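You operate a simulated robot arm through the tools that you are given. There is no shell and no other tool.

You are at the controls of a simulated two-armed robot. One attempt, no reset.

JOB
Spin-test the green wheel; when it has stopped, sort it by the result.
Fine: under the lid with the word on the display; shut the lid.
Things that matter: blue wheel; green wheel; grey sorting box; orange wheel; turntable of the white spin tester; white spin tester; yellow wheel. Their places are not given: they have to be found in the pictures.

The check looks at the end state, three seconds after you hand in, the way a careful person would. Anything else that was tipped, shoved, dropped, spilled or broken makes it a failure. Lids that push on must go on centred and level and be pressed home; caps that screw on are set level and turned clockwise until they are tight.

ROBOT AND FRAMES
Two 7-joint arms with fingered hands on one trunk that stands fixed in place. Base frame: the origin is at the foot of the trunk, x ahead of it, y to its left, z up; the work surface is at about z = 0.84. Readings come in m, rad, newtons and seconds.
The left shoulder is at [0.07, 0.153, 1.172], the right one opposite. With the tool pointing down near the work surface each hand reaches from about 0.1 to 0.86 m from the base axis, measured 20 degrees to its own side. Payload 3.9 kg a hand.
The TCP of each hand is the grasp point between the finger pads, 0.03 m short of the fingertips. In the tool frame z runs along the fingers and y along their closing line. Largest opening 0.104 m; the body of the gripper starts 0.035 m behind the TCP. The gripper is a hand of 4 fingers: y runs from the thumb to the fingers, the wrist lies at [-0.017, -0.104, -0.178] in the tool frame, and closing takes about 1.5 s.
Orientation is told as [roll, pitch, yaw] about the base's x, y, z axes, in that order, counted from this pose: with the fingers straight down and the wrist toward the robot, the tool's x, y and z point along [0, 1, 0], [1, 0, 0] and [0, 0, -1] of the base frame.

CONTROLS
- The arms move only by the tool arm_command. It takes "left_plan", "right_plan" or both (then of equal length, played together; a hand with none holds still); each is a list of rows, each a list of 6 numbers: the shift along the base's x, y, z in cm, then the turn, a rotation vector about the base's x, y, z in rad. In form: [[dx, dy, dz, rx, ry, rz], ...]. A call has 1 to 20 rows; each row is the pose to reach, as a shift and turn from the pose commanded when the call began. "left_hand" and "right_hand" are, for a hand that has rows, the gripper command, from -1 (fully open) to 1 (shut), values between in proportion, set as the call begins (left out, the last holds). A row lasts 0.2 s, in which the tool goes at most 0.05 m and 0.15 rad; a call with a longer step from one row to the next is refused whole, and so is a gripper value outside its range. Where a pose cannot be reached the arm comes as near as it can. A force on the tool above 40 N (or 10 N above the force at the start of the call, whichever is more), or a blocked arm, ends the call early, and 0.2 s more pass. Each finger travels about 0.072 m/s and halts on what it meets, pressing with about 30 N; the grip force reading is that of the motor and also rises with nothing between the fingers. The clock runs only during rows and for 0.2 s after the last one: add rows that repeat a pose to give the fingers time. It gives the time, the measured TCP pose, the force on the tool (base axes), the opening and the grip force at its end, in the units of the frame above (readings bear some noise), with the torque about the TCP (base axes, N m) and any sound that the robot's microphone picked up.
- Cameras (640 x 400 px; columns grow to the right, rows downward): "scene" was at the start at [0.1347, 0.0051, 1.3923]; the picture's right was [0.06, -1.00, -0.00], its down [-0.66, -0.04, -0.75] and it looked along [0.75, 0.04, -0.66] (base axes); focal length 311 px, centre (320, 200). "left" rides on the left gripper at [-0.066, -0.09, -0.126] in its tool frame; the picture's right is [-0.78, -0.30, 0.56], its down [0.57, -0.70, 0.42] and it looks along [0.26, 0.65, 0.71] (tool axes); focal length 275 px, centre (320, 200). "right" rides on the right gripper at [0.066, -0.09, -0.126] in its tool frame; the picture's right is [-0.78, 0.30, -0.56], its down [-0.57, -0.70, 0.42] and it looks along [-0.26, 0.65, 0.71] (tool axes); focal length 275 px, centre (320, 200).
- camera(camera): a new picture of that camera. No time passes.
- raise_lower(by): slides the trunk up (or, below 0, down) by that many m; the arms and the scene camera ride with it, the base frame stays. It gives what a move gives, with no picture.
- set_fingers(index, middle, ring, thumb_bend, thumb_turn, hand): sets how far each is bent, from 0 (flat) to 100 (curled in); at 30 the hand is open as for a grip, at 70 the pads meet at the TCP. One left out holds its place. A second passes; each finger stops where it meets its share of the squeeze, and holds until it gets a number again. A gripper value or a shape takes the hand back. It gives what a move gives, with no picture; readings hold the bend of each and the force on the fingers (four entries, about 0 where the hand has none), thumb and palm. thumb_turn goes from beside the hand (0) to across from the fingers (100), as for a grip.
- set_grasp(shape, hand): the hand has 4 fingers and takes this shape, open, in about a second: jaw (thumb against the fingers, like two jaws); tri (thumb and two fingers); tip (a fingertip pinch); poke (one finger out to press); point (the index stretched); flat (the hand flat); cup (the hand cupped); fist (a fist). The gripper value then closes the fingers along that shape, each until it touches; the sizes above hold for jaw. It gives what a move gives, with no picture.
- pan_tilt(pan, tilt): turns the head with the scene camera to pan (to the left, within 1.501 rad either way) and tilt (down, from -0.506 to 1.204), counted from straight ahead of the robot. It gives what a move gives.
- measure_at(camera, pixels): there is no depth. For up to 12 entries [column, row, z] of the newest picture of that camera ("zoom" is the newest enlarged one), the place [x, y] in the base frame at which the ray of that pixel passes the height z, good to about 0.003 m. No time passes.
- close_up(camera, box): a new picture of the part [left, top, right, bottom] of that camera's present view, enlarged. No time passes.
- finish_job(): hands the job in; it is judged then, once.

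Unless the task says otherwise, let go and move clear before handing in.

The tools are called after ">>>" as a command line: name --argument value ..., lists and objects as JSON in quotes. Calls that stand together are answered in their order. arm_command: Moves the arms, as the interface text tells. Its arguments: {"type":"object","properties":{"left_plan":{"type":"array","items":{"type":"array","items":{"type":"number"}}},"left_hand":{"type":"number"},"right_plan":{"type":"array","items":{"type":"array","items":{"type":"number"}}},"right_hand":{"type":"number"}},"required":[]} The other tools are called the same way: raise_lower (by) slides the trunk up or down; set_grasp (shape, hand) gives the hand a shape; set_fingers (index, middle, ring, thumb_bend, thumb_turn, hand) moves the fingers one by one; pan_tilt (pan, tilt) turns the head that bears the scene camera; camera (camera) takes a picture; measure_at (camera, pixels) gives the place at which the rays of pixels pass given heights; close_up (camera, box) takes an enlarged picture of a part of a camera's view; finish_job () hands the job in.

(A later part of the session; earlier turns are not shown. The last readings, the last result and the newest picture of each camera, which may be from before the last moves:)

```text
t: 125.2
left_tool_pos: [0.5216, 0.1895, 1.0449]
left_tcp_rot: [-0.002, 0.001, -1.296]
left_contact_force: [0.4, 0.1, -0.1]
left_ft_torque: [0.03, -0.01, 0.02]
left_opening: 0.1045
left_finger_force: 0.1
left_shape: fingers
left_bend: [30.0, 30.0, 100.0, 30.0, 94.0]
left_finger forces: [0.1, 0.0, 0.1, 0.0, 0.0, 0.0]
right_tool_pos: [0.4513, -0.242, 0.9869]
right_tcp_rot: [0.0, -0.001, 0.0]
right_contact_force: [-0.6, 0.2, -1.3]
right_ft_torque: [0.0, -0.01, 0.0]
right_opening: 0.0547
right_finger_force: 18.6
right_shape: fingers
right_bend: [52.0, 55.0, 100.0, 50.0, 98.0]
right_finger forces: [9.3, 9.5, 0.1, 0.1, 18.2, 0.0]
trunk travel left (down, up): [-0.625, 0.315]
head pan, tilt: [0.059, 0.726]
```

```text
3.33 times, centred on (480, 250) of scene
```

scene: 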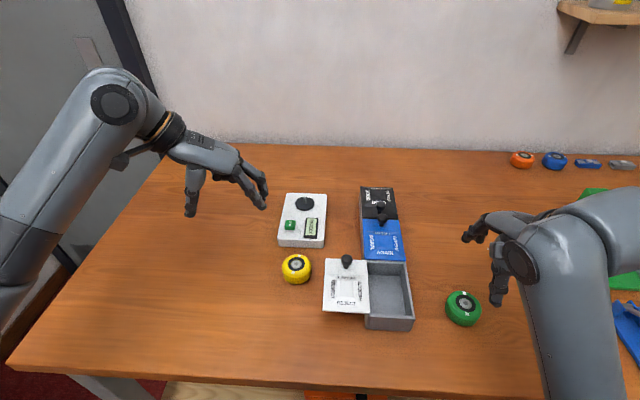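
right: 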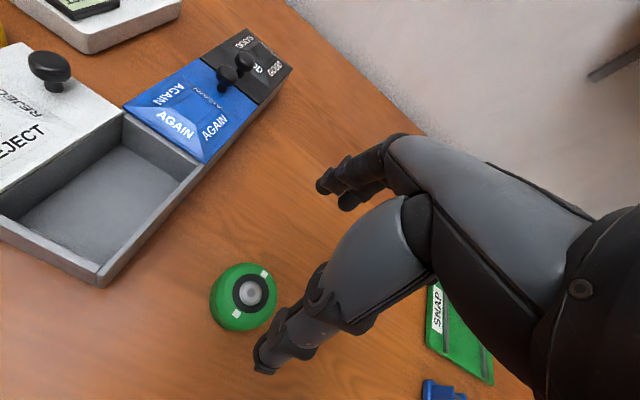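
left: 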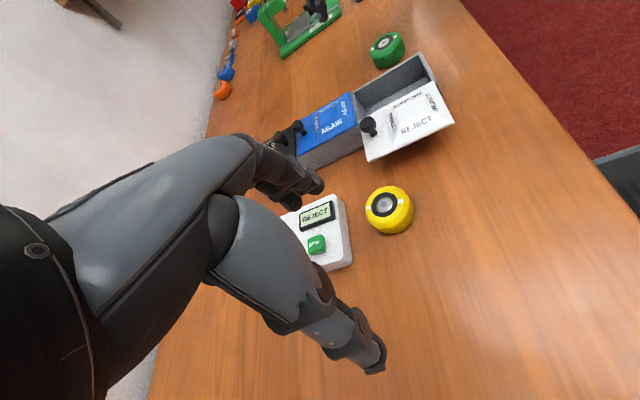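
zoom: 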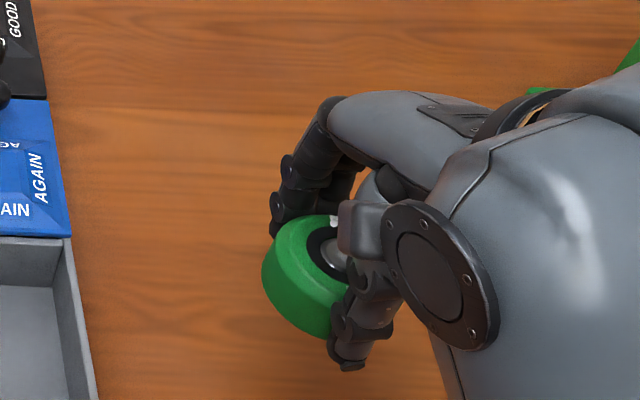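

Lifted cleanly. I'll move it over the compartment centre: TCP target (0.4655, −0.101), given that the wheel sits about 4 mm toward the thumb.

>>> arm_command --right_plan '[[0.2, 2, 0, 0, 0, 0], [0.4, 4, 0, 0, 0, 0], [0.6, 6, 0, 0, 0, 0], [0.8, 8, 0, 0, 0, 0], [1, 10, 0, 0, 0, 0], [1.2, 12, 0, 0, 0, 0], [1.4, 13.5, 0, 0, 0, 0], [1.4, 14.1, 0, 0, 0, 0], [1.4, 14.1, 0, 0, 0, 0]]'

>>> camera --camera "scene"

>>> close_up --camera "left" --box '[280, 0, 480, 170]'

>>> camera --camera "right"

```text
t: 127.2
left_tool_pos: [0.5205, 0.1901, 1.0461]
left_tcp_rot: [-0.006, 0.001, -1.298]
left_contact_force: [0.4, 0.2, -0.1]
left_ft_torque: [-0.03, -0.01, 0.01]
left_opening: 0.1043
left_finger_force: 0.2
left_shape: fingers
left_bend: [30.0, 30.0, 100.0, 30.0, 94.0]
left_finger forces: [0.0, 0.0, 0.1, 0.0, 0.1, 0.0]
right_tool_pos: [0.4651, -0.1012, 0.986]
right_tcp_rot: [0.0, -0.001, 0.0]
right_contact_force: [-0.2, 0.2, -1.5]
right_ft_torque: [0.02, -0.01, 0.0]
right_opening: 0.0546
right_finger_force: 18.6
right_shape: fingers
right_bend: [52.0, 55.0, 100.0, 50.0, 98.0]
right_finger forces: [9.4, 9.6, 0.0, 0.0, 18.2, 0.0]
trunk travel left (down, up): [-0.625, 0.315]
head pan, tilt: [0.059, 0.726]
```

```text
taken
```

scene: 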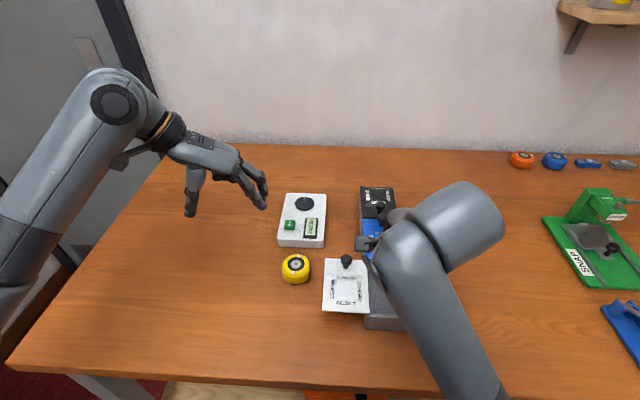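

```text
2.35 times, centred on (380, 85) of left
```

zoom: 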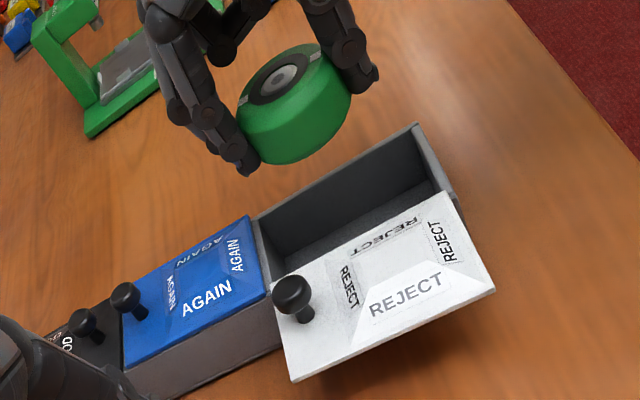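

```text
taken
```

right: 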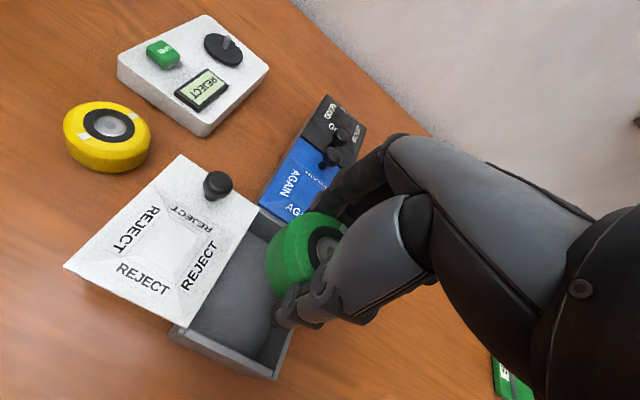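

The right arm reaches the spot exactly (0.465, −0.101, yaw 0). I'll lower until the wheel is just above the rim and check the alignment from the left camera.

>>> arm_command --right_plan '[[0, 0, -1.5, 0, 0, 0], [0, 0, -3, 0, 0, 0], [0, 0, -4, 0, 0, 0], [0, 0, -4.3, 0, 0, 0], [0, 0, -4.3, 0, 0, 0]]'

>>> close_up --camera "left" --box '[310, 10, 450, 120]'

>>> close_up --camera "right" --box '[150, 130, 400, 400]'

```text
t: 128.4
left_tool_pos: [0.5211, 0.1897, 1.0466]
left_tcp_rot: [-0.006, 0.001, -1.296]
left_contact_force: [-0.5, 0.0, 0.0]
left_ft_torque: [0.03, -0.01, 0.0]
left_opening: 0.1047
left_finger_force: 0.1
left_shape: fingers
left_bend: [30.0, 30.0, 100.0, 30.0, 94.0]
left_finger forces: [0.0, 0.0, 0.0, 0.1, 0.1, 0.1]
right_tool_pos: [0.4661, -0.1004, 0.9431]
right_tcp_rot: [0.001, 0.001, 0.001]
right_contact_force: [0.6, -0.7, -1.1]
right_ft_torque: [0.0, 0.02, -0.02]
right_opening: 0.0544
right_finger_force: 18.3
right_shape: fingers
right_bend: [52.0, 55.0, 100.0, 50.0, 98.0]
right_finger forces: [9.3, 9.4, 0.1, 0.0, 18.1, 0.0]
trunk travel left (down, up): [-0.625, 0.315]
head pan, tilt: [0.059, 0.726]
```

```text
3.64 times, centred on (380, 65) of left
```

zoom: 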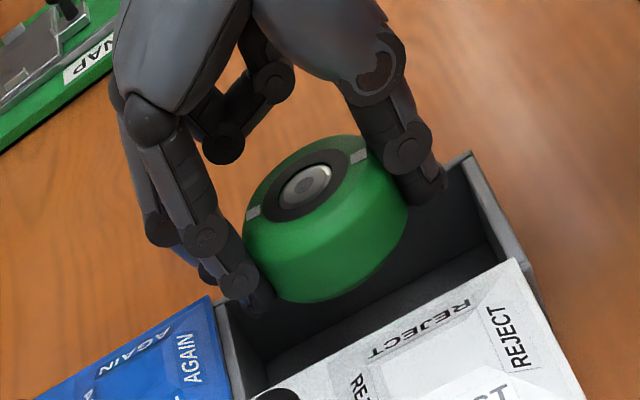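

```text
1.48 times, centred on (275, 265) of right
```

zoom: 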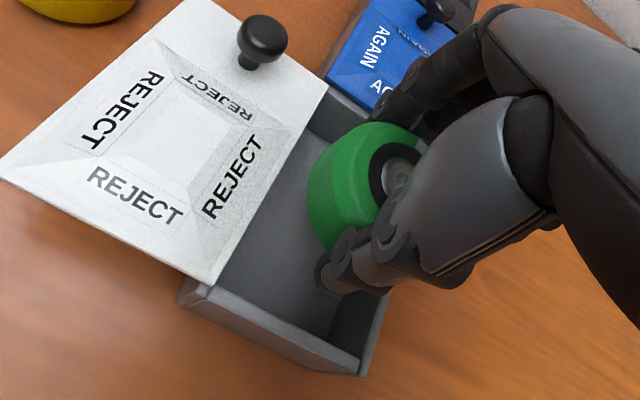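

The observed hub (375.9, 61.4) matches the prediction for a wheel centred at (0.4615, −0.1007), so it is centred over the compartment. I'll lower it in small steps, watching for contact.

>>> arm_command --right_plan '[[0, 0, -0.8, 0, 0, 0], [0, 0, -1.6, 0, 0, 0], [0, 0, -2.3, 0, 0, 0], [0, 0, -2.3, 0, 0, 0]]'

>>> close_up --camera "left" --box '[310, 10, 450, 120]'

>>> close_up --camera "right" --box '[150, 130, 400, 400]'

```text
t: 129.4
left_tool_pos: [0.5209, 0.1898, 1.046]
left_tcp_rot: [-0.005, 0.003, -1.295]
left_contact_force: [1.1, -0.6, -0.1]
left_ft_torque: [-0.02, -0.01, 0.01]
left_opening: 0.1047
left_finger_force: 0.1
left_shape: fingers
left_bend: [30.0, 30.0, 100.0, 30.0, 94.0]
left_finger forces: [0.0, 0.0, 0.0, 0.0, 0.0, 0.0]
right_tool_pos: [0.4655, -0.1014, 0.9211]
right_tcp_rot: [-0.001, -0.002, -0.001]
right_contact_force: [-0.4, 0.4, -1.6]
right_ft_torque: [-0.01, -0.01, -0.04]
right_opening: 0.0541
right_finger_force: 18.7
right_shape: fingers
right_bend: [52.0, 55.0, 100.0, 50.0, 98.0]
right_finger forces: [9.3, 9.5, 0.0, 0.0, 18.3, 0.0]
trunk travel left (down, up): [-0.625, 0.315]
head pan, tilt: [0.059, 0.726]
```

```text
3.64 times, centred on (380, 65) of left
```

zoom: 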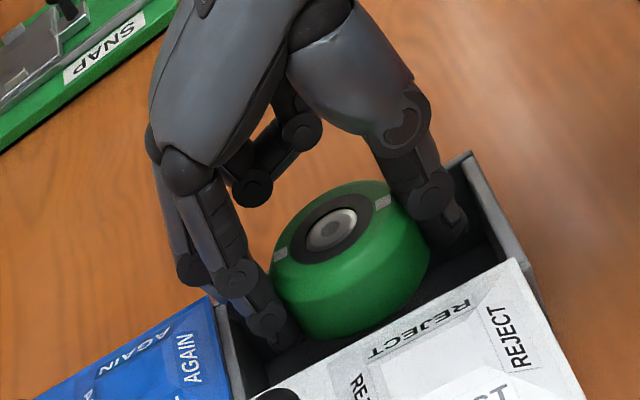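

```text
1.48 times, centred on (275, 265) of right
```

zoom: 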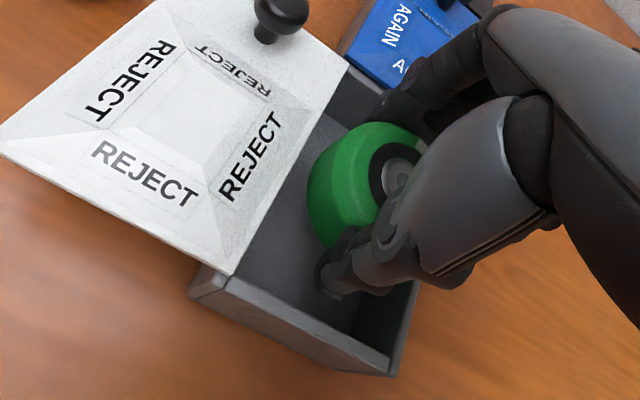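

Both wheel and fingertips are entering the compartment with no contact. I'll continue down toward the floor.

>>> arm_command --right_plan '[[0, 0, -0.6, 0, 0, 0], [0, 0, -1.2, 0, 0, 0], [0, 0, -1.7, 0, 0, 0], [0, 0, -2.1, 0, 0, 0], [0, 0, -2.4, 0, 0, 0], [0, 0, -2.4, 0, 0, 0]]'

>>> close_up --camera "left" --box '[310, 10, 450, 120]'

>>> close_up --camera "right" --box '[150, 130, 400, 400]'

```text
t: 130.8
left_tool_pos: [0.5204, 0.1893, 1.0452]
left_tcp_rot: [-0.005, 0.001, -1.297]
left_contact_force: [0.0, 0.2, 0.1]
left_ft_torque: [0.02, -0.02, -0.05]
left_opening: 0.1045
left_finger_force: 0.0
left_shape: fingers
left_bend: [30.0, 30.0, 100.0, 30.0, 94.0]
left_finger forces: [0.0, 0.0, 0.1, 0.1, 0.1, 0.0]
right_tool_pos: [0.4656, -0.1013, 0.8979]
right_tcp_rot: [0.0, 0.0, 0.0]
right_contact_force: [0.5, -0.6, -1.5]
right_ft_torque: [0.0, 0.0, 0.0]
right_opening: 0.0543
right_finger_force: 18.5
right_shape: fingers
right_bend: [52.0, 55.0, 100.0, 50.0, 98.0]
right_finger forces: [9.2, 9.5, 0.1, 0.0, 18.2, 0.2]
trunk travel left (down, up): [-0.625, 0.315]
head pan, tilt: [0.059, 0.726]
```

```text
3.64 times, centred on (380, 65) of left
```

zoom: 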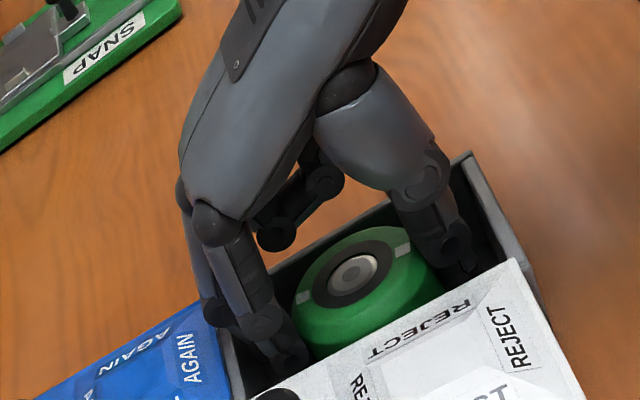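

```text
1.48 times, centred on (275, 265) of right
```

zoom: 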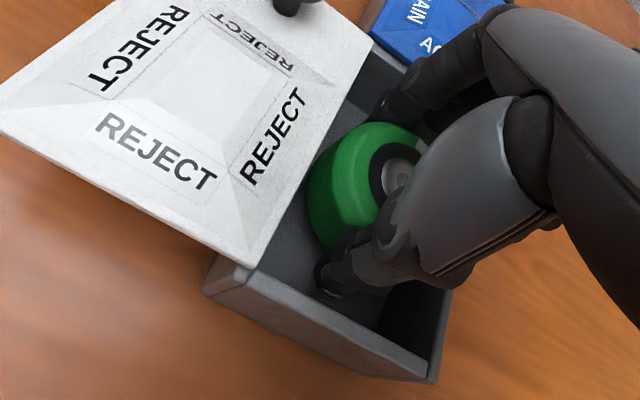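

Nearly at the bottom with no contact yet. I'll go down the last few mm until it touches the floor.

>>> arm_command --right_plan '[[0, 0, -0.2, 0, 0, 0], [0, 0, -0.4, 0, 0, 0], [0, 0, -0.5, 0, 0, 0], [0, 0, -0.5, 0, 0, 0]]'

```text
t: 131.8
left_tool_pos: [0.5212, 0.1897, 1.0444]
left_tcp_rot: [-0.005, 0.002, -1.298]
left_contact_force: [0.5, -0.7, -0.4]
left_ft_torque: [-0.02, 0.02, -0.03]
left_opening: 0.1044
left_finger_force: 0.1
left_shape: fingers
left_bend: [30.0, 30.0, 100.0, 30.0, 94.0]
left_finger forces: [0.0, 0.0, 0.1, 0.0, 0.0, 0.0]
right_tool_pos: [0.4655, -0.1002, 0.8918]
right_tcp_rot: [0.001, -0.001, 0.0]
right_contact_force: [0.3, -0.5, -0.7]
right_ft_torque: [0.01, 0.02, 0.03]
right_opening: 0.0541
right_finger_force: 18.3
right_shape: fingers
right_bend: [52.0, 55.0, 100.0, 50.0, 98.0]
right_finger forces: [9.4, 9.5, 0.1, 0.0, 18.3, 0.0]
trunk travel left (down, up): [-0.625, 0.315]
head pan, tilt: [0.059, 0.726]
```

>>> arm_command --right_plan '[[0, 0, -0.15, 0, 0, 0], [0, 0, -0.3, 0, 0, 0], [0, 0, -0.3, 0, 0, 0]]'

>>> close_up --camera "left" --box '[310, 10, 450, 120]'

```text
t: 132.7
left_tool_pos: [0.5212, 0.1888, 1.0461]
left_tcp_rot: [-0.003, 0.002, -1.296]
left_contact_force: [0.2, -0.4, -0.5]
left_ft_torque: [0.02, 0.0, 0.01]
left_opening: 0.1046
left_finger_force: 0.0
left_shape: fingers
left_bend: [30.0, 30.0, 100.0, 30.0, 94.0]
left_finger forces: [0.1, 0.0, 0.0, 0.0, 0.1, 0.1]
right_tool_pos: [0.465, -0.1008, 0.8892]
right_tcp_rot: [0.0, -0.001, 0.001]
right_contact_force: [-0.3, 0.7, -0.8]
right_ft_torque: [0.0, -0.01, 0.03]
right_opening: 0.0544
right_finger_force: 19.1
right_shape: fingers
right_bend: [52.0, 55.0, 100.0, 50.0, 98.0]
right_finger forces: [9.2, 10.9, 0.0, 0.1, 18.6, 0.0]
trunk travel left (down, up): [-0.625, 0.315]
head pan, tilt: [0.059, 0.726]
```

```text
3.64 times, centred on (380, 65) of left
```

zoom: 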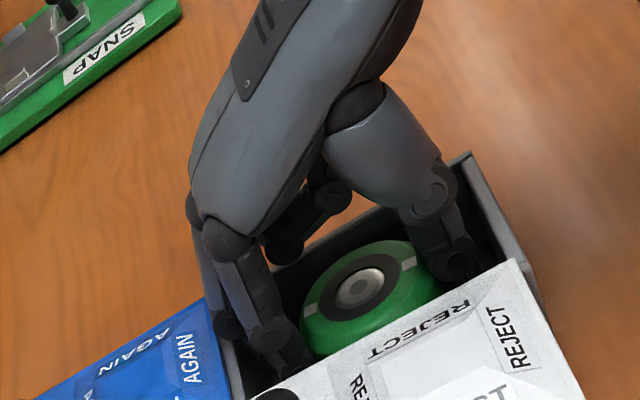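

The wheel must be within a few mm of the floor now. I'll open the fingers just slightly (about 6 mm per side) so they don't press the compartment walls.

>>> set_fingers --hand "right" --index 47 --middle 49 --thumb_bend 45

>>> close_up --camera "left" --box '[310, 10, 450, 120]'

>>> close_up --camera "right" --box '[150, 130, 400, 400]'

```text
t: 133.7
left_tool_pos: [0.5191, 0.1903, 1.0472]
left_tcp_rot: [-0.002, 0.001, -1.297]
left_contact_force: [-0.5, 0.0, 0.0]
left_ft_torque: [-0.02, 0.01, 0.0]
left_opening: 0.1047
left_finger_force: 0.1
left_shape: fingers
left_bend: [30.0, 30.0, 100.0, 30.0, 94.0]
left_finger forces: [0.1, 0.0, 0.1, 0.0, 0.0, 0.0]
right_tool_pos: [0.4647, -0.1019, 0.8898]
right_tcp_rot: [0.0, 0.001, -0.001]
right_contact_force: [-7.6, 0.3, -0.1]
right_ft_torque: [0.01, 0.02, -0.11]
right_opening: 0.0648
right_finger_force: 3.8
right_shape: fingers
right_bend: [47.0, 53.0, 100.0, 44.0, 96.0]
right_finger forces: [0.0, 6.8, 0.1, 0.1, 1.0, 0.0]
trunk travel left (down, up): [-0.625, 0.315]
head pan, tilt: [0.059, 0.726]
```

```text
3.64 times, centred on (380, 65) of left
```

zoom: 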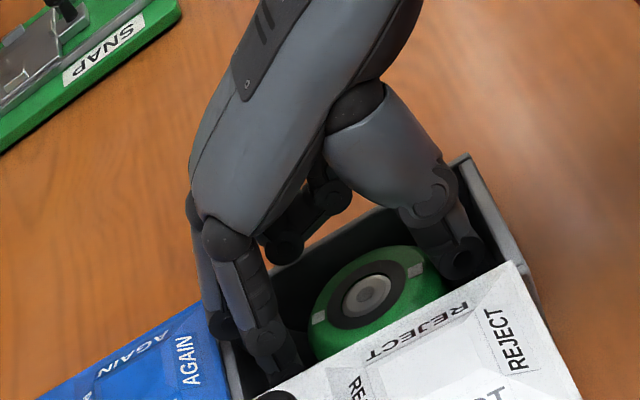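

```text
1.48 times, centred on (275, 265) of right
```

zoom: 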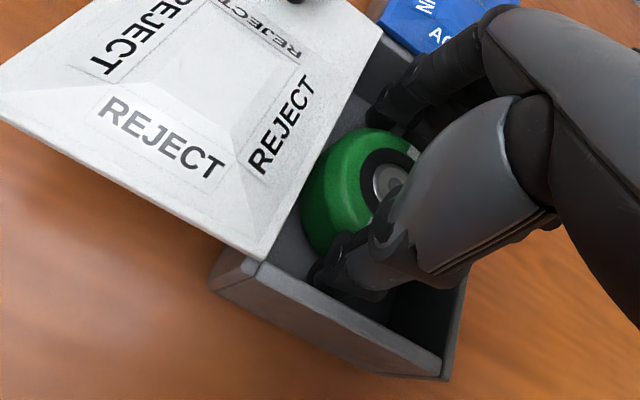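

The middle finger's back is pressing the far wall (6.8 N, −7.6 N in x). I'll shift the hand 4 mm toward −x to relieve it.

>>> arm_command --right_plan '[[-0.2, 0, 0, 0, 0, 0], [-0.4, 0, 0, 0, 0, 0], [-0.4, 0, 0, 0, 0, 0]]'

>>> close_up --camera "left" --box '[310, 10, 450, 120]'

```text
t: 134.4
left_tool_pos: [0.5206, 0.1888, 1.047]
left_tcp_rot: [-0.005, 0.003, -1.296]
left_contact_force: [-0.1, 0.0, 1.2]
left_ft_torque: [-0.01, -0.01, 0.0]
left_opening: 0.1043
left_finger_force: 0.1
left_shape: fingers
left_bend: [30.0, 30.0, 100.0, 30.0, 94.0]
left_finger forces: [0.1, 0.1, 0.1, 0.1, 0.0, 0.1]
right_tool_pos: [0.4621, -0.1004, 0.889]
right_tcp_rot: [-0.001, -0.001, 0.0]
right_contact_force: [-0.4, 0.6, 0.7]
right_ft_torque: [0.0, -0.01, -0.01]
right_opening: 0.0648
right_finger_force: 0.5
right_shape: fingers
right_bend: [47.0, 50.0, 100.0, 45.0, 96.0]
right_finger forces: [0.0, 1.0, 0.1, 0.1, 0.0, 0.1]
trunk travel left (down, up): [-0.625, 0.315]
head pan, tilt: [0.059, 0.726]
```

```text
3.64 times, centred on (380, 65) of left
```

zoom: 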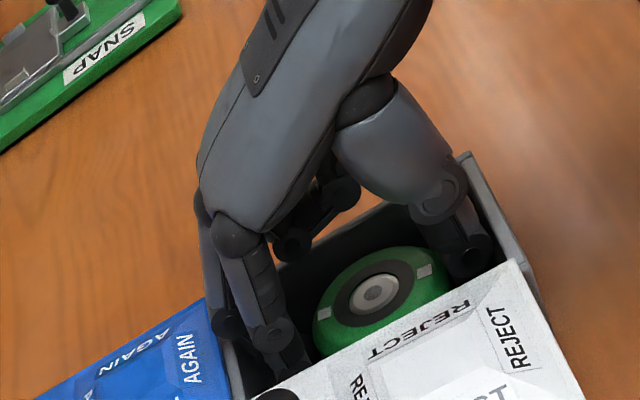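

Forces have gone to nearly zero. I'll lift the hand slowly and check that the wheel stays behind.

>>> arm_command --right_plan '[[0, 0, 0.4, 0, 0, 0], [0, 0, 0.9, 0, 0, 0], [0, 0, 1.5, 0, 0, 0], [0, 0, 1.5, 0, 0, 0]]'

>>> close_up --camera "left" --box '[310, 10, 450, 120]'

>>> close_up --camera "right" --box '[150, 130, 400, 400]'

```text
t: 135.4
left_tool_pos: [0.5213, 0.1901, 1.0447]
left_tcp_rot: [-0.003, 0.001, -1.297]
left_contact_force: [-0.5, -0.5, -0.2]
left_ft_torque: [0.02, -0.04, 0.0]
left_opening: 0.1045
left_finger_force: 0.0
left_shape: fingers
left_bend: [30.0, 30.0, 100.0, 30.0, 94.0]
left_finger forces: [0.0, 0.0, 0.0, 0.0, 0.1, 0.0]
right_tool_pos: [0.4608, -0.0997, 0.9039]
right_tcp_rot: [0.0, 0.001, 0.001]
right_contact_force: [-0.6, -0.1, -0.6]
right_ft_torque: [0.03, -0.02, 0.01]
right_opening: 0.0644
right_finger_force: 0.0
right_shape: fingers
right_bend: [47.0, 49.0, 100.0, 45.0, 96.0]
right_finger forces: [0.2, 0.0, 0.0, 0.0, 0.1, 0.0]
trunk travel left (down, up): [-0.625, 0.315]
head pan, tilt: [0.059, 0.726]
```

```text
3.64 times, centred on (380, 65) of left
```

zoom: 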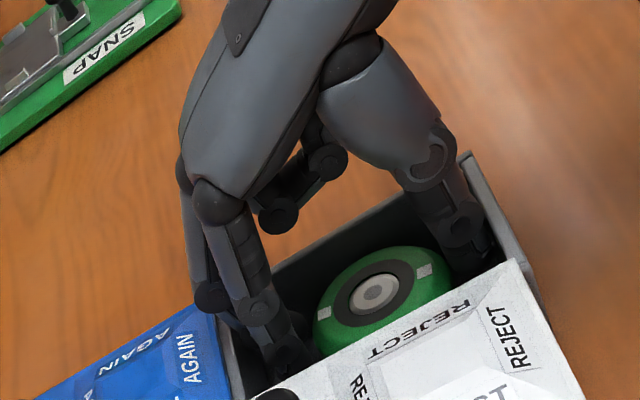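

```text
1.48 times, centred on (275, 265) of right
```

zoom: 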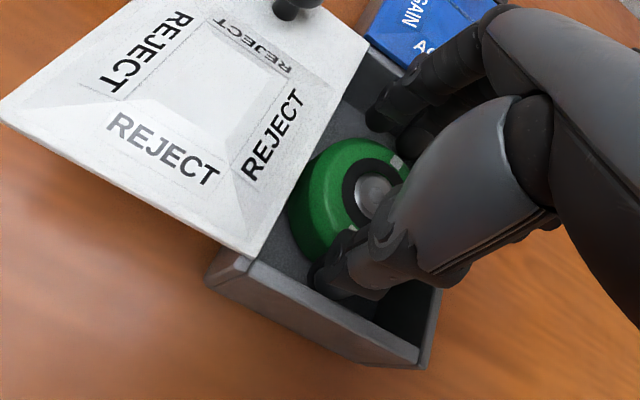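

The wheel stays in the compartment. I'll lift the hand clear and look from above.

>>> arm_command --right_plan '[[0, 0, 1.5, 0, 0, 0], [0, 0, 3.5, 0, 0, 0], [0, 0, 6, 0, 0, 0], [0, 0, 9, 0, 0, 0], [0, 0, 12, 0, 0, 0], [0, -2, 15, 0, 0, 0.1], [0, -5, 16, 0, 0, 0.2], [0, -8, 16, 0, 0, 0.3], [0, -11, 16, 0, 0, 0.42], [0, -14, 16, 0, 0, 0.54], [0, -17, 16, 0, 0, 0.66], [0, -18, 16, 0, 0, 0.78], [0, -18, 16, 0, 0, 0.9], [0, -18, 16, 0, 0, 1.02], [0, -18, 16, 0, 0, 1.14], [0, -18, 16, 0, 0, 1.26], [0, -18, 16, 0, 0, 1.38], [0, -18, 16, 0, 0, 1.5], [0, -18, 16, 0, 0, 1.57], [0, -18, 16, 0, 0, 1.57]]'

>>> camera --camera "scene"

>>> close_up --camera "scene" --box '[310, 245, 430, 335]'

```text
t: 136.9
left_tool_pos: [0.5217, 0.1877, 1.0467]
left_tcp_rot: [-0.004, 0.003, -1.295]
left_contact_force: [0.9, -0.2, -0.6]
left_ft_torque: [0.06, 0.0, 0.04]
left_opening: 0.1045
left_finger_force: 0.1
left_shape: fingers
left_bend: [30.0, 30.0, 100.0, 30.0, 94.0]
left_finger forces: [0.0, 0.0, 0.0, 0.0, 0.0, 0.0]
right_tool_pos: [0.4733, -0.1802, 1.0316]
right_tcp_rot: [-0.224, -0.009, -0.004]
right_contact_force: [-0.8, -0.5, 0.2]
right_ft_torque: [0.01, -0.05, -0.02]
right_opening: 0.0641
right_finger_force: 0.0
right_shape: fingers
right_bend: [47.0, 49.0, 100.0, 45.0, 96.0]
right_finger forces: [0.0, 0.1, 0.0, 0.1, 0.0, 0.0]
right hand out of reach, approached as far as the arm can: row 6, 7
trunk travel left (down, up): [-0.625, 0.315]
head pan, tilt: [0.059, 0.726]
stopped in row 7 (right hand): the arm was blocked; the commanded pose is now the measured one
```

```text
taken
```

scene: 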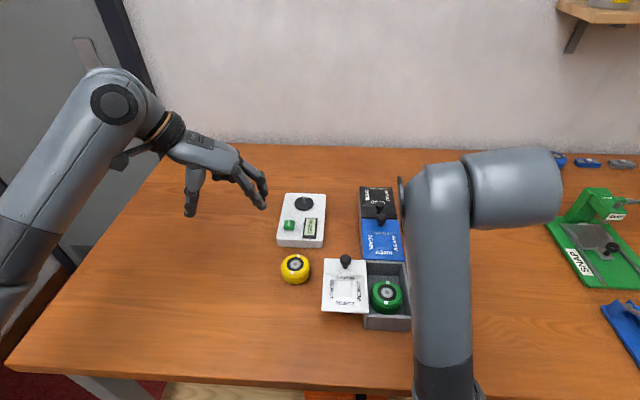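

```text
4.44 times, centred on (370, 290) of scene
```

zoom: 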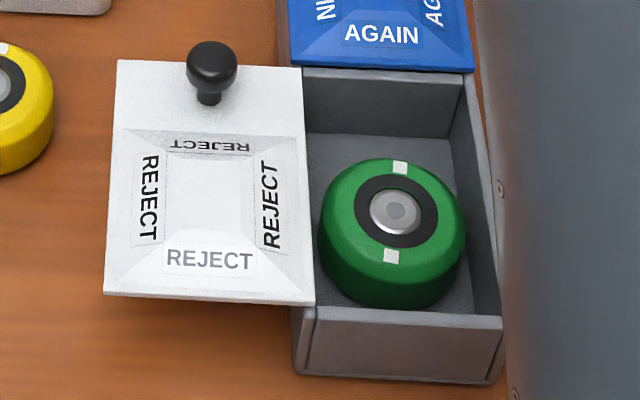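

The green wheel lies flat in the REJECT compartment (zoom (395,235)). The right arm stopped short of reach with a bit of roll; I'll recover it to the usual pose at the right (yaw 1.2).

>>> arm_command --right_plan '[[0, -1, 0, 0.0179, 0.0122, 0.1086], [0, -2, 0, 0.0357, 0.0244, 0.2172], [0.2, -3, 0, 0.0536, 0.0367, 0.3258], [0.3, -4, 0, 0.0715, 0.0489, 0.4344], [0.4, -5, 0, 0.0893, 0.0611, 0.543], [0.5, -6, 0, 0.1072, 0.0733, 0.6516], [0.6, -7.5, 0, 0.125, 0.0855, 0.7602], [0.7, -9, 0, 0.1429, 0.0977, 0.8688], [0.7, -10, 0, 0.1608, 0.11, 0.9774], [0.7, -11, 0, 0.1786, 0.1222, 1.086], [0.7, -12, 0, 0.1965, 0.1344, 1.1946], [0.7, -12, 0, 0.1965, 0.1344, 1.1946]]'

>>> camera --camera "scene"

>>> camera --camera "right"

```text
t: 137.7
left_tool_pos: [0.5214, 0.1891, 1.0455]
left_tcp_rot: [-0.006, 0.003, -1.297]
left_contact_force: [0.0, -1.0, -0.3]
left_ft_torque: [0.0, 0.01, 0.01]
left_opening: 0.1044
left_finger_force: 0.1
left_shape: fingers
left_bend: [30.0, 30.0, 100.0, 30.0, 94.0]
left_finger forces: [0.0, 0.0, 0.0, 0.0, 0.0, 0.0]
right_tool_pos: [0.4789, -0.2644, 1.0409]
right_tcp_rot: [-0.332, 0.047, 0.256]
right_contact_force: [0.6, 0.1, 0.5]
right_ft_torque: [-0.01, 0.03, 0.01]
right_opening: 0.0642
right_finger_force: 0.1
right_shape: fingers
right_bend: [47.0, 49.0, 100.0, 45.0, 96.0]
right_finger forces: [0.0, 0.0, 0.1, 0.1, 0.0, 0.0]
right hand out of reach, approached as far as the arm can: row 4
trunk travel left (down, up): [-0.625, 0.315]
head pan, tilt: [0.059, 0.726]
stopped in row 4 (right hand): the arm was blocked; the commanded pose is now the measured one
```

```text
taken
```

scene: 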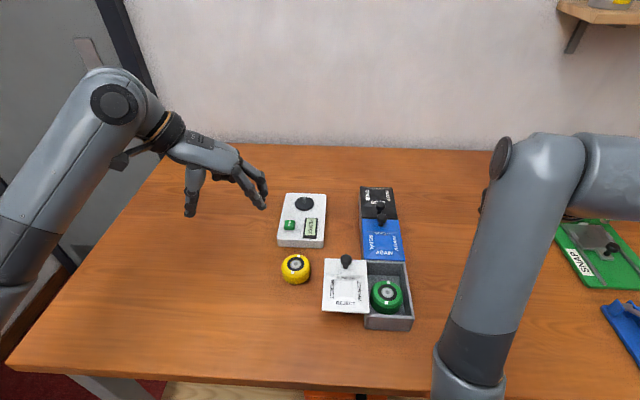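

```text
taken
```

right: 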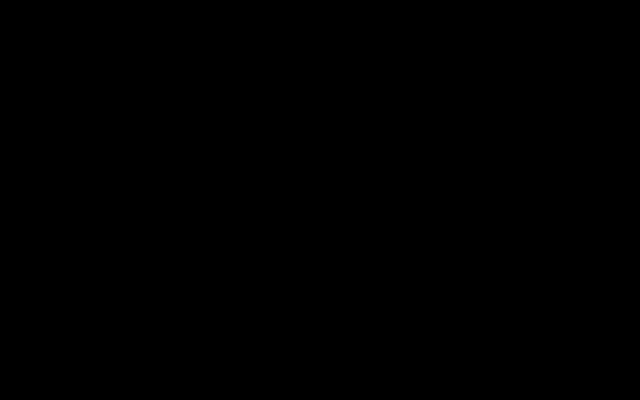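

The right forearm has folded against its own hand camera. I'll return to the known-good pose I used before gripping (0.453, −0.243, 1.0, yaw 0).

>>> arm_command --right_plan '[[-0.4, 0.4, -0.8, 0.056, -0.0006, -0.0436], [-0.8, 0.7, -1.6, 0.112, -0.0013, -0.0872], [-1.3, 1.1, -2.4, 0.168, -0.0019, -0.1308], [-1.8, 1.5, -3.2, 0.224, -0.0025, -0.1744], [-2.2, 1.9, -3.8, 0.28, -0.0032, -0.218], [-2.5, 2.2, -4.2, 0.336, -0.0038, -0.2616], [-2.5, 2.2, -4.2, 0.336, -0.0038, -0.2616]]'

>>> camera --camera "scene"

>>> camera --camera "right"

```text
t: 139.0
left_tool_pos: [0.5205, 0.1899, 1.046]
left_tcp_rot: [-0.003, 0.002, -1.296]
left_contact_force: [-0.8, -0.6, -0.8]
left_ft_torque: [-0.01, 0.02, 0.0]
left_opening: 0.1044
left_finger_force: 0.0
left_shape: fingers
left_bend: [30.0, 30.0, 100.0, 30.0, 94.0]
left_finger forces: [0.0, 0.0, 0.0, 0.1, 0.0, 0.0]
right_tool_pos: [0.4617, -0.2853, 1.0251]
right_tcp_rot: [-0.211, -0.033, 0.005]
right_contact_force: [0.2, -0.3, 0.7]
right_ft_torque: [0.0, 0.01, 0.01]
right_opening: 0.064
right_finger_force: 0.0
right_shape: fingers
right_bend: [47.0, 49.0, 100.0, 45.0, 96.0]
right_finger forces: [0.0, 0.0, 0.0, 0.1, 0.0, 0.0]
trunk travel left (down, up): [-0.625, 0.315]
head pan, tilt: [0.059, 0.726]
stopped in row 6 (right hand): the arm was blocked; the commanded pose is now the measured one
```

```text
taken
```

scene: 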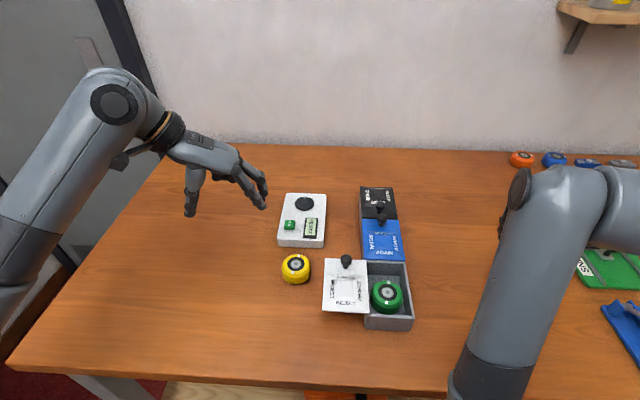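

```text
taken
```

right: 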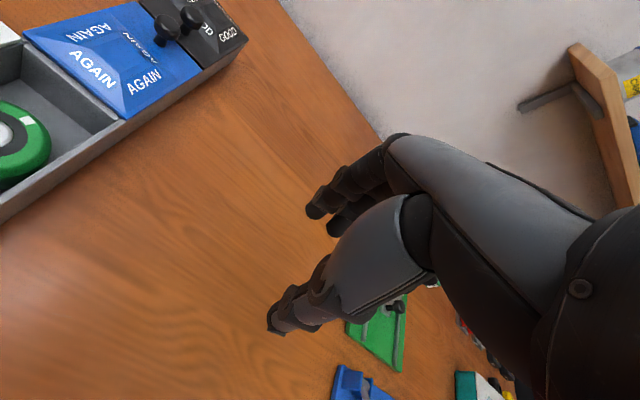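

Better; the camera is clear again. I'll extend the arm forward to its roomy starting area (0.55, −0.27, 1.09) and level the hand.

>>> arm_command --right_plan '[[1, 0, 0.5, 0.02, 0.004, 0], [2.5, 0.2, 1, 0.06, 0.01, 0], [4, 0.5, 2, 0.1, 0.016, 0], [5.5, 0.8, 3, 0.14, 0.022, 0], [7, 1.1, 4, 0.18, 0.028, 0], [8.5, 1.5, 5.5, 0.211, 0.033, -0.005], [9, 1.5, 6.5, 0.211, 0.033, -0.005], [9, 1.5, 6.5, 0.211, 0.033, -0.005]]'

>>> camera --camera "scene"

```text
t: 140.8
left_tool_pos: [0.5201, 0.1894, 1.0461]
left_tcp_rot: [-0.004, 0.001, -1.294]
left_contact_force: [-0.1, -0.4, -1.0]
left_ft_torque: [-0.02, -0.01, -0.02]
left_opening: 0.1043
left_finger_force: 0.1
left_shape: fingers
left_bend: [30.0, 30.0, 100.0, 30.0, 94.0]
left_finger forces: [0.1, 0.1, 0.0, 0.1, 0.0, 0.0]
right_tool_pos: [0.552, -0.2685, 1.0897]
right_tcp_rot: [0.0, -0.005, -0.002]
right_contact_force: [0.0, -0.3, -0.5]
right_ft_torque: [-0.02, -0.03, 0.01]
right_opening: 0.0642
right_finger_force: 0.0
right_shape: fingers
right_bend: [47.0, 49.0, 100.0, 45.0, 96.0]
right_finger forces: [0.1, 0.1, 0.0, 0.1, 0.1, 0.1]
trunk travel left (down, up): [-0.625, 0.315]
head pan, tilt: [0.059, 0.726]
```

```text
taken
```

scene: 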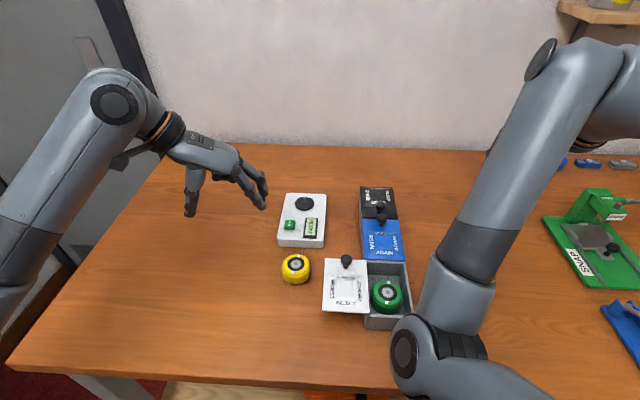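

The right hand is recovered and clear at the right. The left hand can close the lid: I'll shape its index–thumb pinch, part-closed, and bring it above the knob at about (0.502, −0.022).

>>> set_grasp --hand "left" --shape "tip"

>>> set_fingers --hand "left" --index 53 --thumb_bend 53 --thumb_turn 92

>>> arm_command --left_plan '[[0, -2, 0, 0, 0, -0.05], [0, -4, 0, 0, 0, -0.1], [-0.2, -6, 0, 0, 0, -0.15], [-0.4, -8, 0, 0, 0, -0.2], [-0.6, -10, 0, 0, 0, -0.25], [-0.8, -12, 0, 0, 0, -0.273], [-1, -14, 0, 0, 0, -0.273], [-1.05, -16, 0, 0, 0, -0.273], [-1.05, -18, -1, 0, 0, -0.273], [-1.05, -20, -2, 0, 0, -0.273], [-1.05, -21.2, -4, 0, 0, -0.273], [-1.05, -21.2, -6, 0, 0, -0.273], [-1.05, -21.2, -6, 0, 0, -0.273]]'

>>> camera --camera "scene"

>>> close_up --camera "scene" --box '[300, 200, 400, 300]'

```text
t: 141.7
left_tool_pos: [0.522, 0.1901, 1.0457]
left_tcp_rot: [-0.006, 0.002, -1.295]
left_contact_force: [-0.3, 1.1, -0.1]
left_ft_torque: [0.03, -0.03, -0.01]
left_opening: 0.1037
left_finger_force: 0.1
left_shape: tip
left_bend: [30.0, 98.0, 99.0, 30.0, 97.0]
left_finger forces: [0.0, 0.0, 0.1, 0.0, 0.1, 0.0]
right_tool_pos: [0.552, -0.2695, 1.0904]
right_tcp_rot: [0.002, -0.003, -0.001]
right_contact_force: [-0.7, -0.1, 0.3]
right_ft_torque: [0.02, 0.0, -0.02]
right_opening: 0.0644
right_finger_force: 0.0
right_shape: fingers
right_bend: [47.0, 49.0, 100.0, 45.0, 96.0]
right_finger forces: [0.0, 0.0, 0.0, 0.1, 0.0, 0.0]
trunk travel left (down, up): [-0.625, 0.315]
head pan, tilt: [0.059, 0.726]
```

```text
t: 142.7
left_tool_pos: [0.5206, 0.1889, 1.0463]
left_tcp_rot: [-0.006, 0.002, -1.295]
left_contact_force: [0.2, -0.5, 0.7]
left_ft_torque: [0.01, 0.01, 0.04]
left_opening: 0.0466
left_finger_force: 0.1
left_shape: fingers
left_bend: [53.0, 98.0, 99.0, 53.0, 92.0]
left_finger forces: [0.0, 0.0, 0.0, 0.0, 0.1, 0.0]
right_tool_pos: [0.5519, -0.2692, 1.0906]
right_tcp_rot: [0.001, -0.003, -0.003]
right_contact_force: [0.9, 0.3, 0.2]
right_ft_torque: [-0.01, 0.0, -0.04]
right_opening: 0.064
right_finger_force: 0.0
right_shape: fingers
right_bend: [47.0, 49.0, 100.0, 45.0, 96.0]
right_finger forces: [0.1, 0.1, 0.0, 0.0, 0.0, 0.1]
trunk travel left (down, up): [-0.625, 0.315]
head pan, tilt: [0.059, 0.726]
```

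```text
t: 145.5
left_tool_pos: [0.5085, -0.0224, 0.985]
left_tcp_rot: [-0.005, 0.001, -1.569]
left_contact_force: [-0.3, -0.9, -0.1]
left_ft_torque: [-0.04, 0.01, 0.01]
left_opening: 0.0467
left_finger_force: 0.0
left_shape: fingers
left_bend: [53.0, 98.0, 99.0, 53.0, 92.0]
left_finger forces: [0.1, 0.0, 0.0, 0.0, 0.1, 0.0]
right_tool_pos: [0.5516, -0.2688, 1.0901]
right_tcp_rot: [0.003, -0.003, -0.002]
right_contact_force: [0.2, -0.2, -0.3]
right_ft_torque: [0.03, 0.03, 0.01]
right_opening: 0.0641
right_finger_force: 0.1
right_shape: fingers
right_bend: [47.0, 49.0, 100.0, 45.0, 96.0]
right_finger forces: [0.0, 0.1, 0.0, 0.0, 0.1, 0.1]
trunk travel left (down, up): [-0.625, 0.315]
head pan, tilt: [0.059, 0.726]
```

```text
taken
```

scene: 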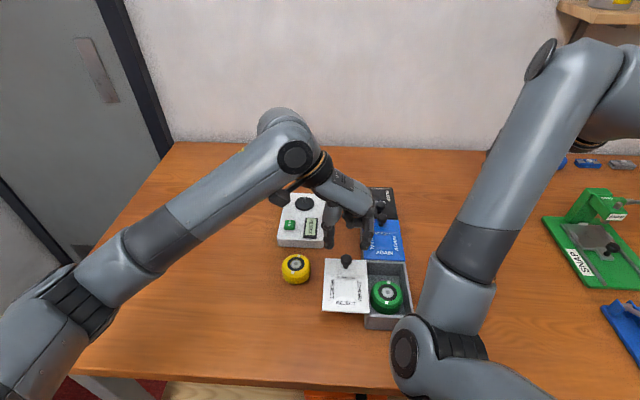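

```text
4.00 times, centred on (350, 250) of scene
```

zoom: 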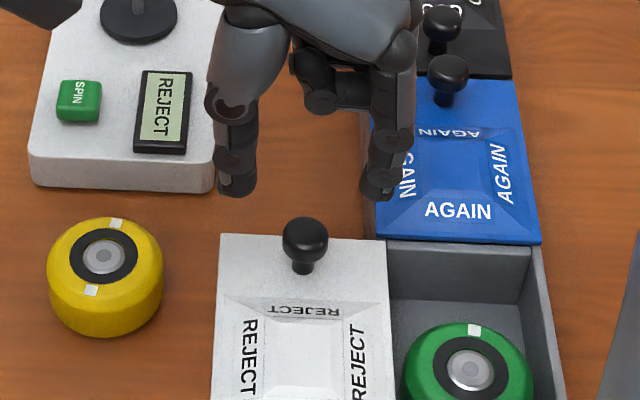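

Thumb (238,185) and index (377,190) are centred over the knob (305,240). I'll shift +3 mm in x and descend around it.

>>> arm_command --left_plan '[[0.15, 0, -1, 0, 0, 0], [0.3, 0, -2.5, 0, 0, 0], [0.3, 0, -4, 0, 0, 0], [0.3, 0, -5, 0, 0, 0], [0.3, 0, -5.3, 0, 0, 0], [0.3, 0, -5.3, 0, 0, 0]]'

>>> close_up --camera "scene" --box '[310, 220, 390, 290]'

```text
t: 146.9
left_tool_pos: [0.513, -0.0214, 0.9317]
left_tcp_rot: [-0.005, 0.002, -1.567]
left_contact_force: [0.1, -0.1, -0.5]
left_ft_torque: [0.02, 0.04, 0.01]
left_opening: 0.0472
left_finger_force: 0.0
left_shape: fingers
left_bend: [53.0, 98.0, 99.0, 53.0, 92.0]
left_finger forces: [0.0, 0.0, 0.0, 0.0, 0.0, 0.0]
right_tool_pos: [0.5519, -0.2695, 1.0907]
right_tcp_rot: [0.002, -0.004, -0.002]
right_contact_force: [0.2, -0.4, 0.5]
right_ft_torque: [0.0, -0.04, -0.01]
right_opening: 0.0644
right_finger_force: 0.1
right_shape: fingers
right_bend: [47.0, 49.0, 100.0, 45.0, 96.0]
right_finger forces: [0.1, 0.0, 0.0, 0.0, 0.1, 0.0]
trunk travel left (down, up): [-0.625, 0.315]
head pan, tilt: [0.059, 0.726]
```

```text
5.71 times, centred on (350, 255) of scene
```

zoom: 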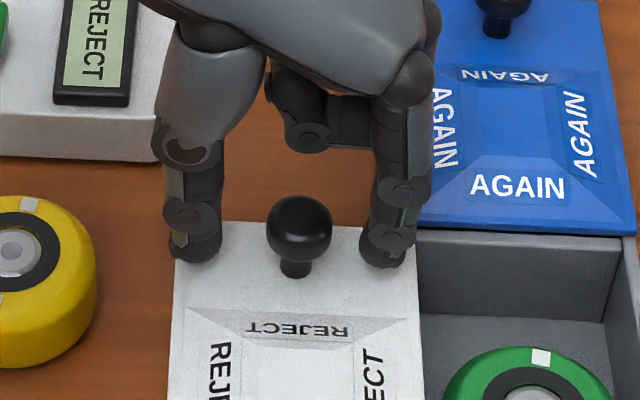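

Both fingertips are beside the knob just above the lid. I'll pinch it moderately.

>>> set_fingers --hand "left" --index 72 --thumb_bend 72

>>> close_up --camera "scene" --box '[310, 220, 390, 290]'

```text
t: 147.9
left_tool_pos: [0.5127, -0.0215, 0.9317]
left_tcp_rot: [-0.007, 0.001, -1.57]
left_contact_force: [-1.2, -0.7, 0.8]
left_ft_torque: [0.07, -0.03, 0.0]
left_opening: 0.0156
left_finger_force: 8.0
left_shape: fingers
left_bend: [62.0, 98.0, 99.0, 67.0, 94.0]
left_finger forces: [9.6, 0.1, 0.1, 0.1, 6.5, 0.1]
right_tool_pos: [0.551, -0.269, 1.0902]
right_tcp_rot: [0.003, -0.002, -0.001]
right_contact_force: [0.0, 0.1, 0.4]
right_ft_torque: [-0.04, -0.01, 0.01]
right_opening: 0.0644
right_finger_force: 0.1
right_shape: fingers
right_bend: [47.0, 49.0, 100.0, 45.0, 96.0]
right_finger forces: [0.1, 0.0, 0.0, 0.1, 0.0, 0.0]
trunk travel left (down, up): [-0.625, 0.315]
head pan, tilt: [0.059, 0.726]
```

```text
5.71 times, centred on (350, 255) of scene
```

zoom: 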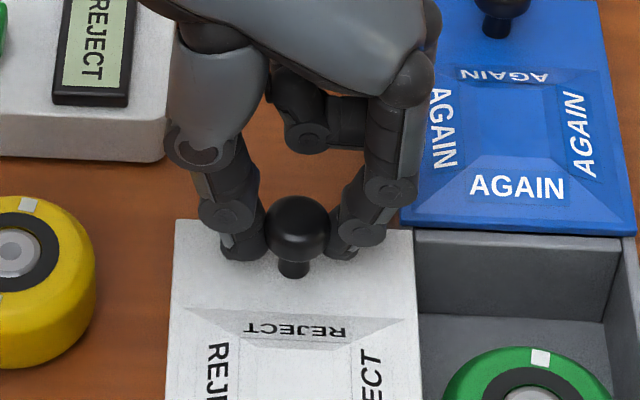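

Pinched (9.6/6.5 N). I'll slide the lid toward −y, first 4 cm.

>>> arm_command --left_plan '[[0, -0.6, 0, 0, 0, 0], [0, -1.3, 0, 0, 0, 0], [0, -2, 0, 0, 0, 0], [0, -2.7, 0, 0, 0, 0], [0, -3.4, 0, 0, 0, 0], [0, -4, 0, 0, 0, 0], [0, -4, 0, 0, 0, 0]]'

>>> close_up --camera "scene" --box '[310, 220, 430, 335]'

```text
t: 149.5
left_tool_pos: [0.514, -0.062, 0.9329]
left_tcp_rot: [-0.006, 0.001, -1.568]
left_contact_force: [-2.5, 0.3, -0.8]
left_ft_torque: [0.03, -0.05, -0.08]
left_opening: 0.0156
left_finger_force: 7.6
left_shape: fingers
left_bend: [62.0, 98.0, 99.0, 67.0, 94.0]
left_finger forces: [8.2, 0.0, 0.0, 0.0, 6.4, 0.0]
right_tool_pos: [0.5522, -0.2696, 1.0901]
right_tcp_rot: [0.002, -0.001, -0.001]
right_contact_force: [0.4, 0.5, 0.3]
right_ft_torque: [-0.02, -0.01, 0.01]
right_opening: 0.0642
right_finger_force: 0.1
right_shape: fingers
right_bend: [47.0, 49.0, 100.0, 45.0, 96.0]
right_finger forces: [0.1, 0.1, 0.1, 0.0, 0.0, 0.0]
trunk travel left (down, up): [-0.625, 0.315]
head pan, tilt: [0.059, 0.726]
```

```text
3.48 times, centred on (370, 278) of scene
```

zoom: 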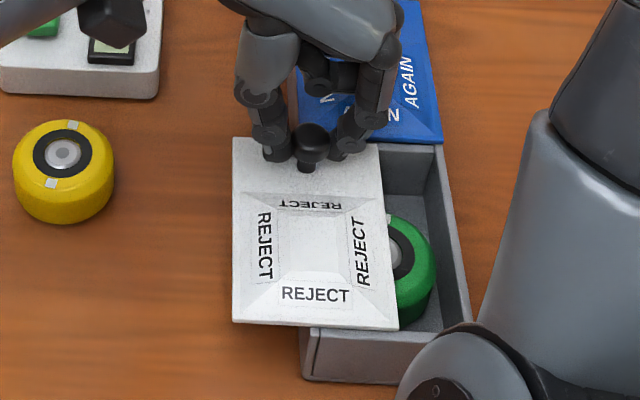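

The lid slides freely and passes over the wheel. I'll continue toward the closed position, the last part in small steps.

>>> arm_command --left_plan '[[0, -0.7, 0, 0, 0, 0], [0, -1.4, 0, 0, 0, 0], [0, -2.1, 0, 0, 0, 0], [0, -2.7, 0, 0, 0, 0], [0, -3.2, 0, 0, 0, 0], [0, -3.6, 0, 0, 0, 0], [0, -3.6, 0, 0, 0, 0]]'

>>> close_up --camera "scene" --box '[355, 245, 425, 335]'

```text
t: 151.1
left_tool_pos: [0.5135, -0.0976, 0.9329]
left_tcp_rot: [-0.006, 0.003, -1.569]
left_contact_force: [-3.8, -0.2, 0.3]
left_ft_torque: [0.04, 0.0, -0.04]
left_opening: 0.0156
left_finger_force: 7.6
left_shape: fingers
left_bend: [62.0, 98.0, 99.0, 67.0, 94.0]
left_finger forces: [8.5, 0.1, 0.1, 0.1, 6.6, 0.0]
right_tool_pos: [0.5517, -0.2691, 1.091]
right_tcp_rot: [0.001, -0.003, -0.002]
right_contact_force: [0.2, 0.0, -0.6]
right_ft_torque: [0.0, -0.01, 0.01]
right_opening: 0.0642
right_finger_force: 0.0
right_shape: fingers
right_bend: [47.0, 49.0, 100.0, 45.0, 96.0]
right_finger forces: [0.1, 0.0, 0.1, 0.1, 0.0, 0.0]
trunk travel left (down, up): [-0.625, 0.315]
head pan, tilt: [0.059, 0.726]
```

```text
4.44 times, centred on (390, 290) of scene
```

zoom: 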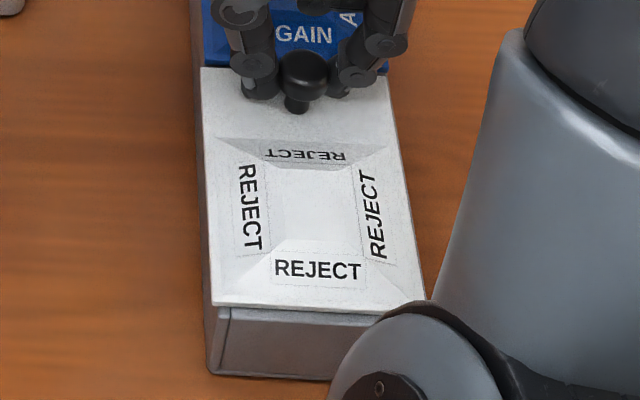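

Almost shut: the lid's front-left corner is at 211 against 219 when closed, about 2–3 mm left. I'll push the rest until it meets its stop.

>>> arm_command --left_plan '[[0, -0.15, 0, 0, 0, 0], [0, -0.3, 0, 0, 0, 0], [0, -0.45, 0, 0, 0, 0], [0, -0.45, 0, 0, 0, 0]]'

>>> close_up --camera "scene" --box '[355, 245, 425, 335]'

```text
t: 152.1
left_tool_pos: [0.5129, -0.1024, 0.9317]
left_tcp_rot: [-0.005, 0.002, -1.568]
left_contact_force: [-4.2, 3.9, -0.4]
left_ft_torque: [0.12, 0.01, -0.08]
left_opening: 0.0155
left_finger_force: 7.9
left_shape: fingers
left_bend: [63.0, 98.0, 99.0, 66.0, 94.0]
left_finger forces: [7.1, 0.1, 0.0, 0.0, 8.2, 0.0]
right_tool_pos: [0.5518, -0.2686, 1.0894]
right_tcp_rot: [0.002, -0.004, -0.002]
right_contact_force: [-0.2, -0.4, -0.1]
right_ft_torque: [-0.03, 0.01, -0.02]
right_opening: 0.0644
right_finger_force: 0.1
right_shape: fingers
right_bend: [47.0, 49.0, 100.0, 45.0, 96.0]
right_finger forces: [0.0, 0.1, 0.0, 0.0, 0.1, 0.1]
trunk travel left (down, up): [-0.625, 0.315]
head pan, tilt: [0.059, 0.726]
```

```text
4.44 times, centred on (390, 290) of scene
```

zoom: 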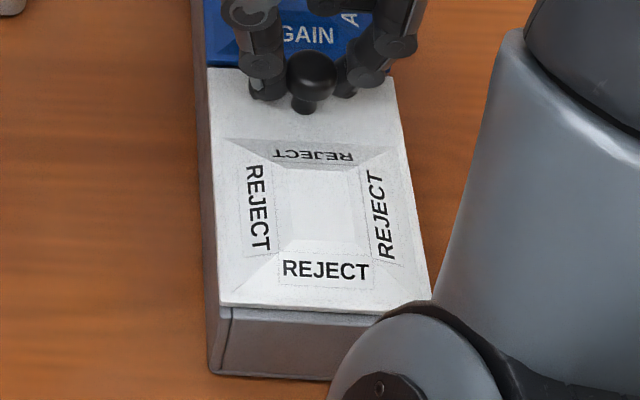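

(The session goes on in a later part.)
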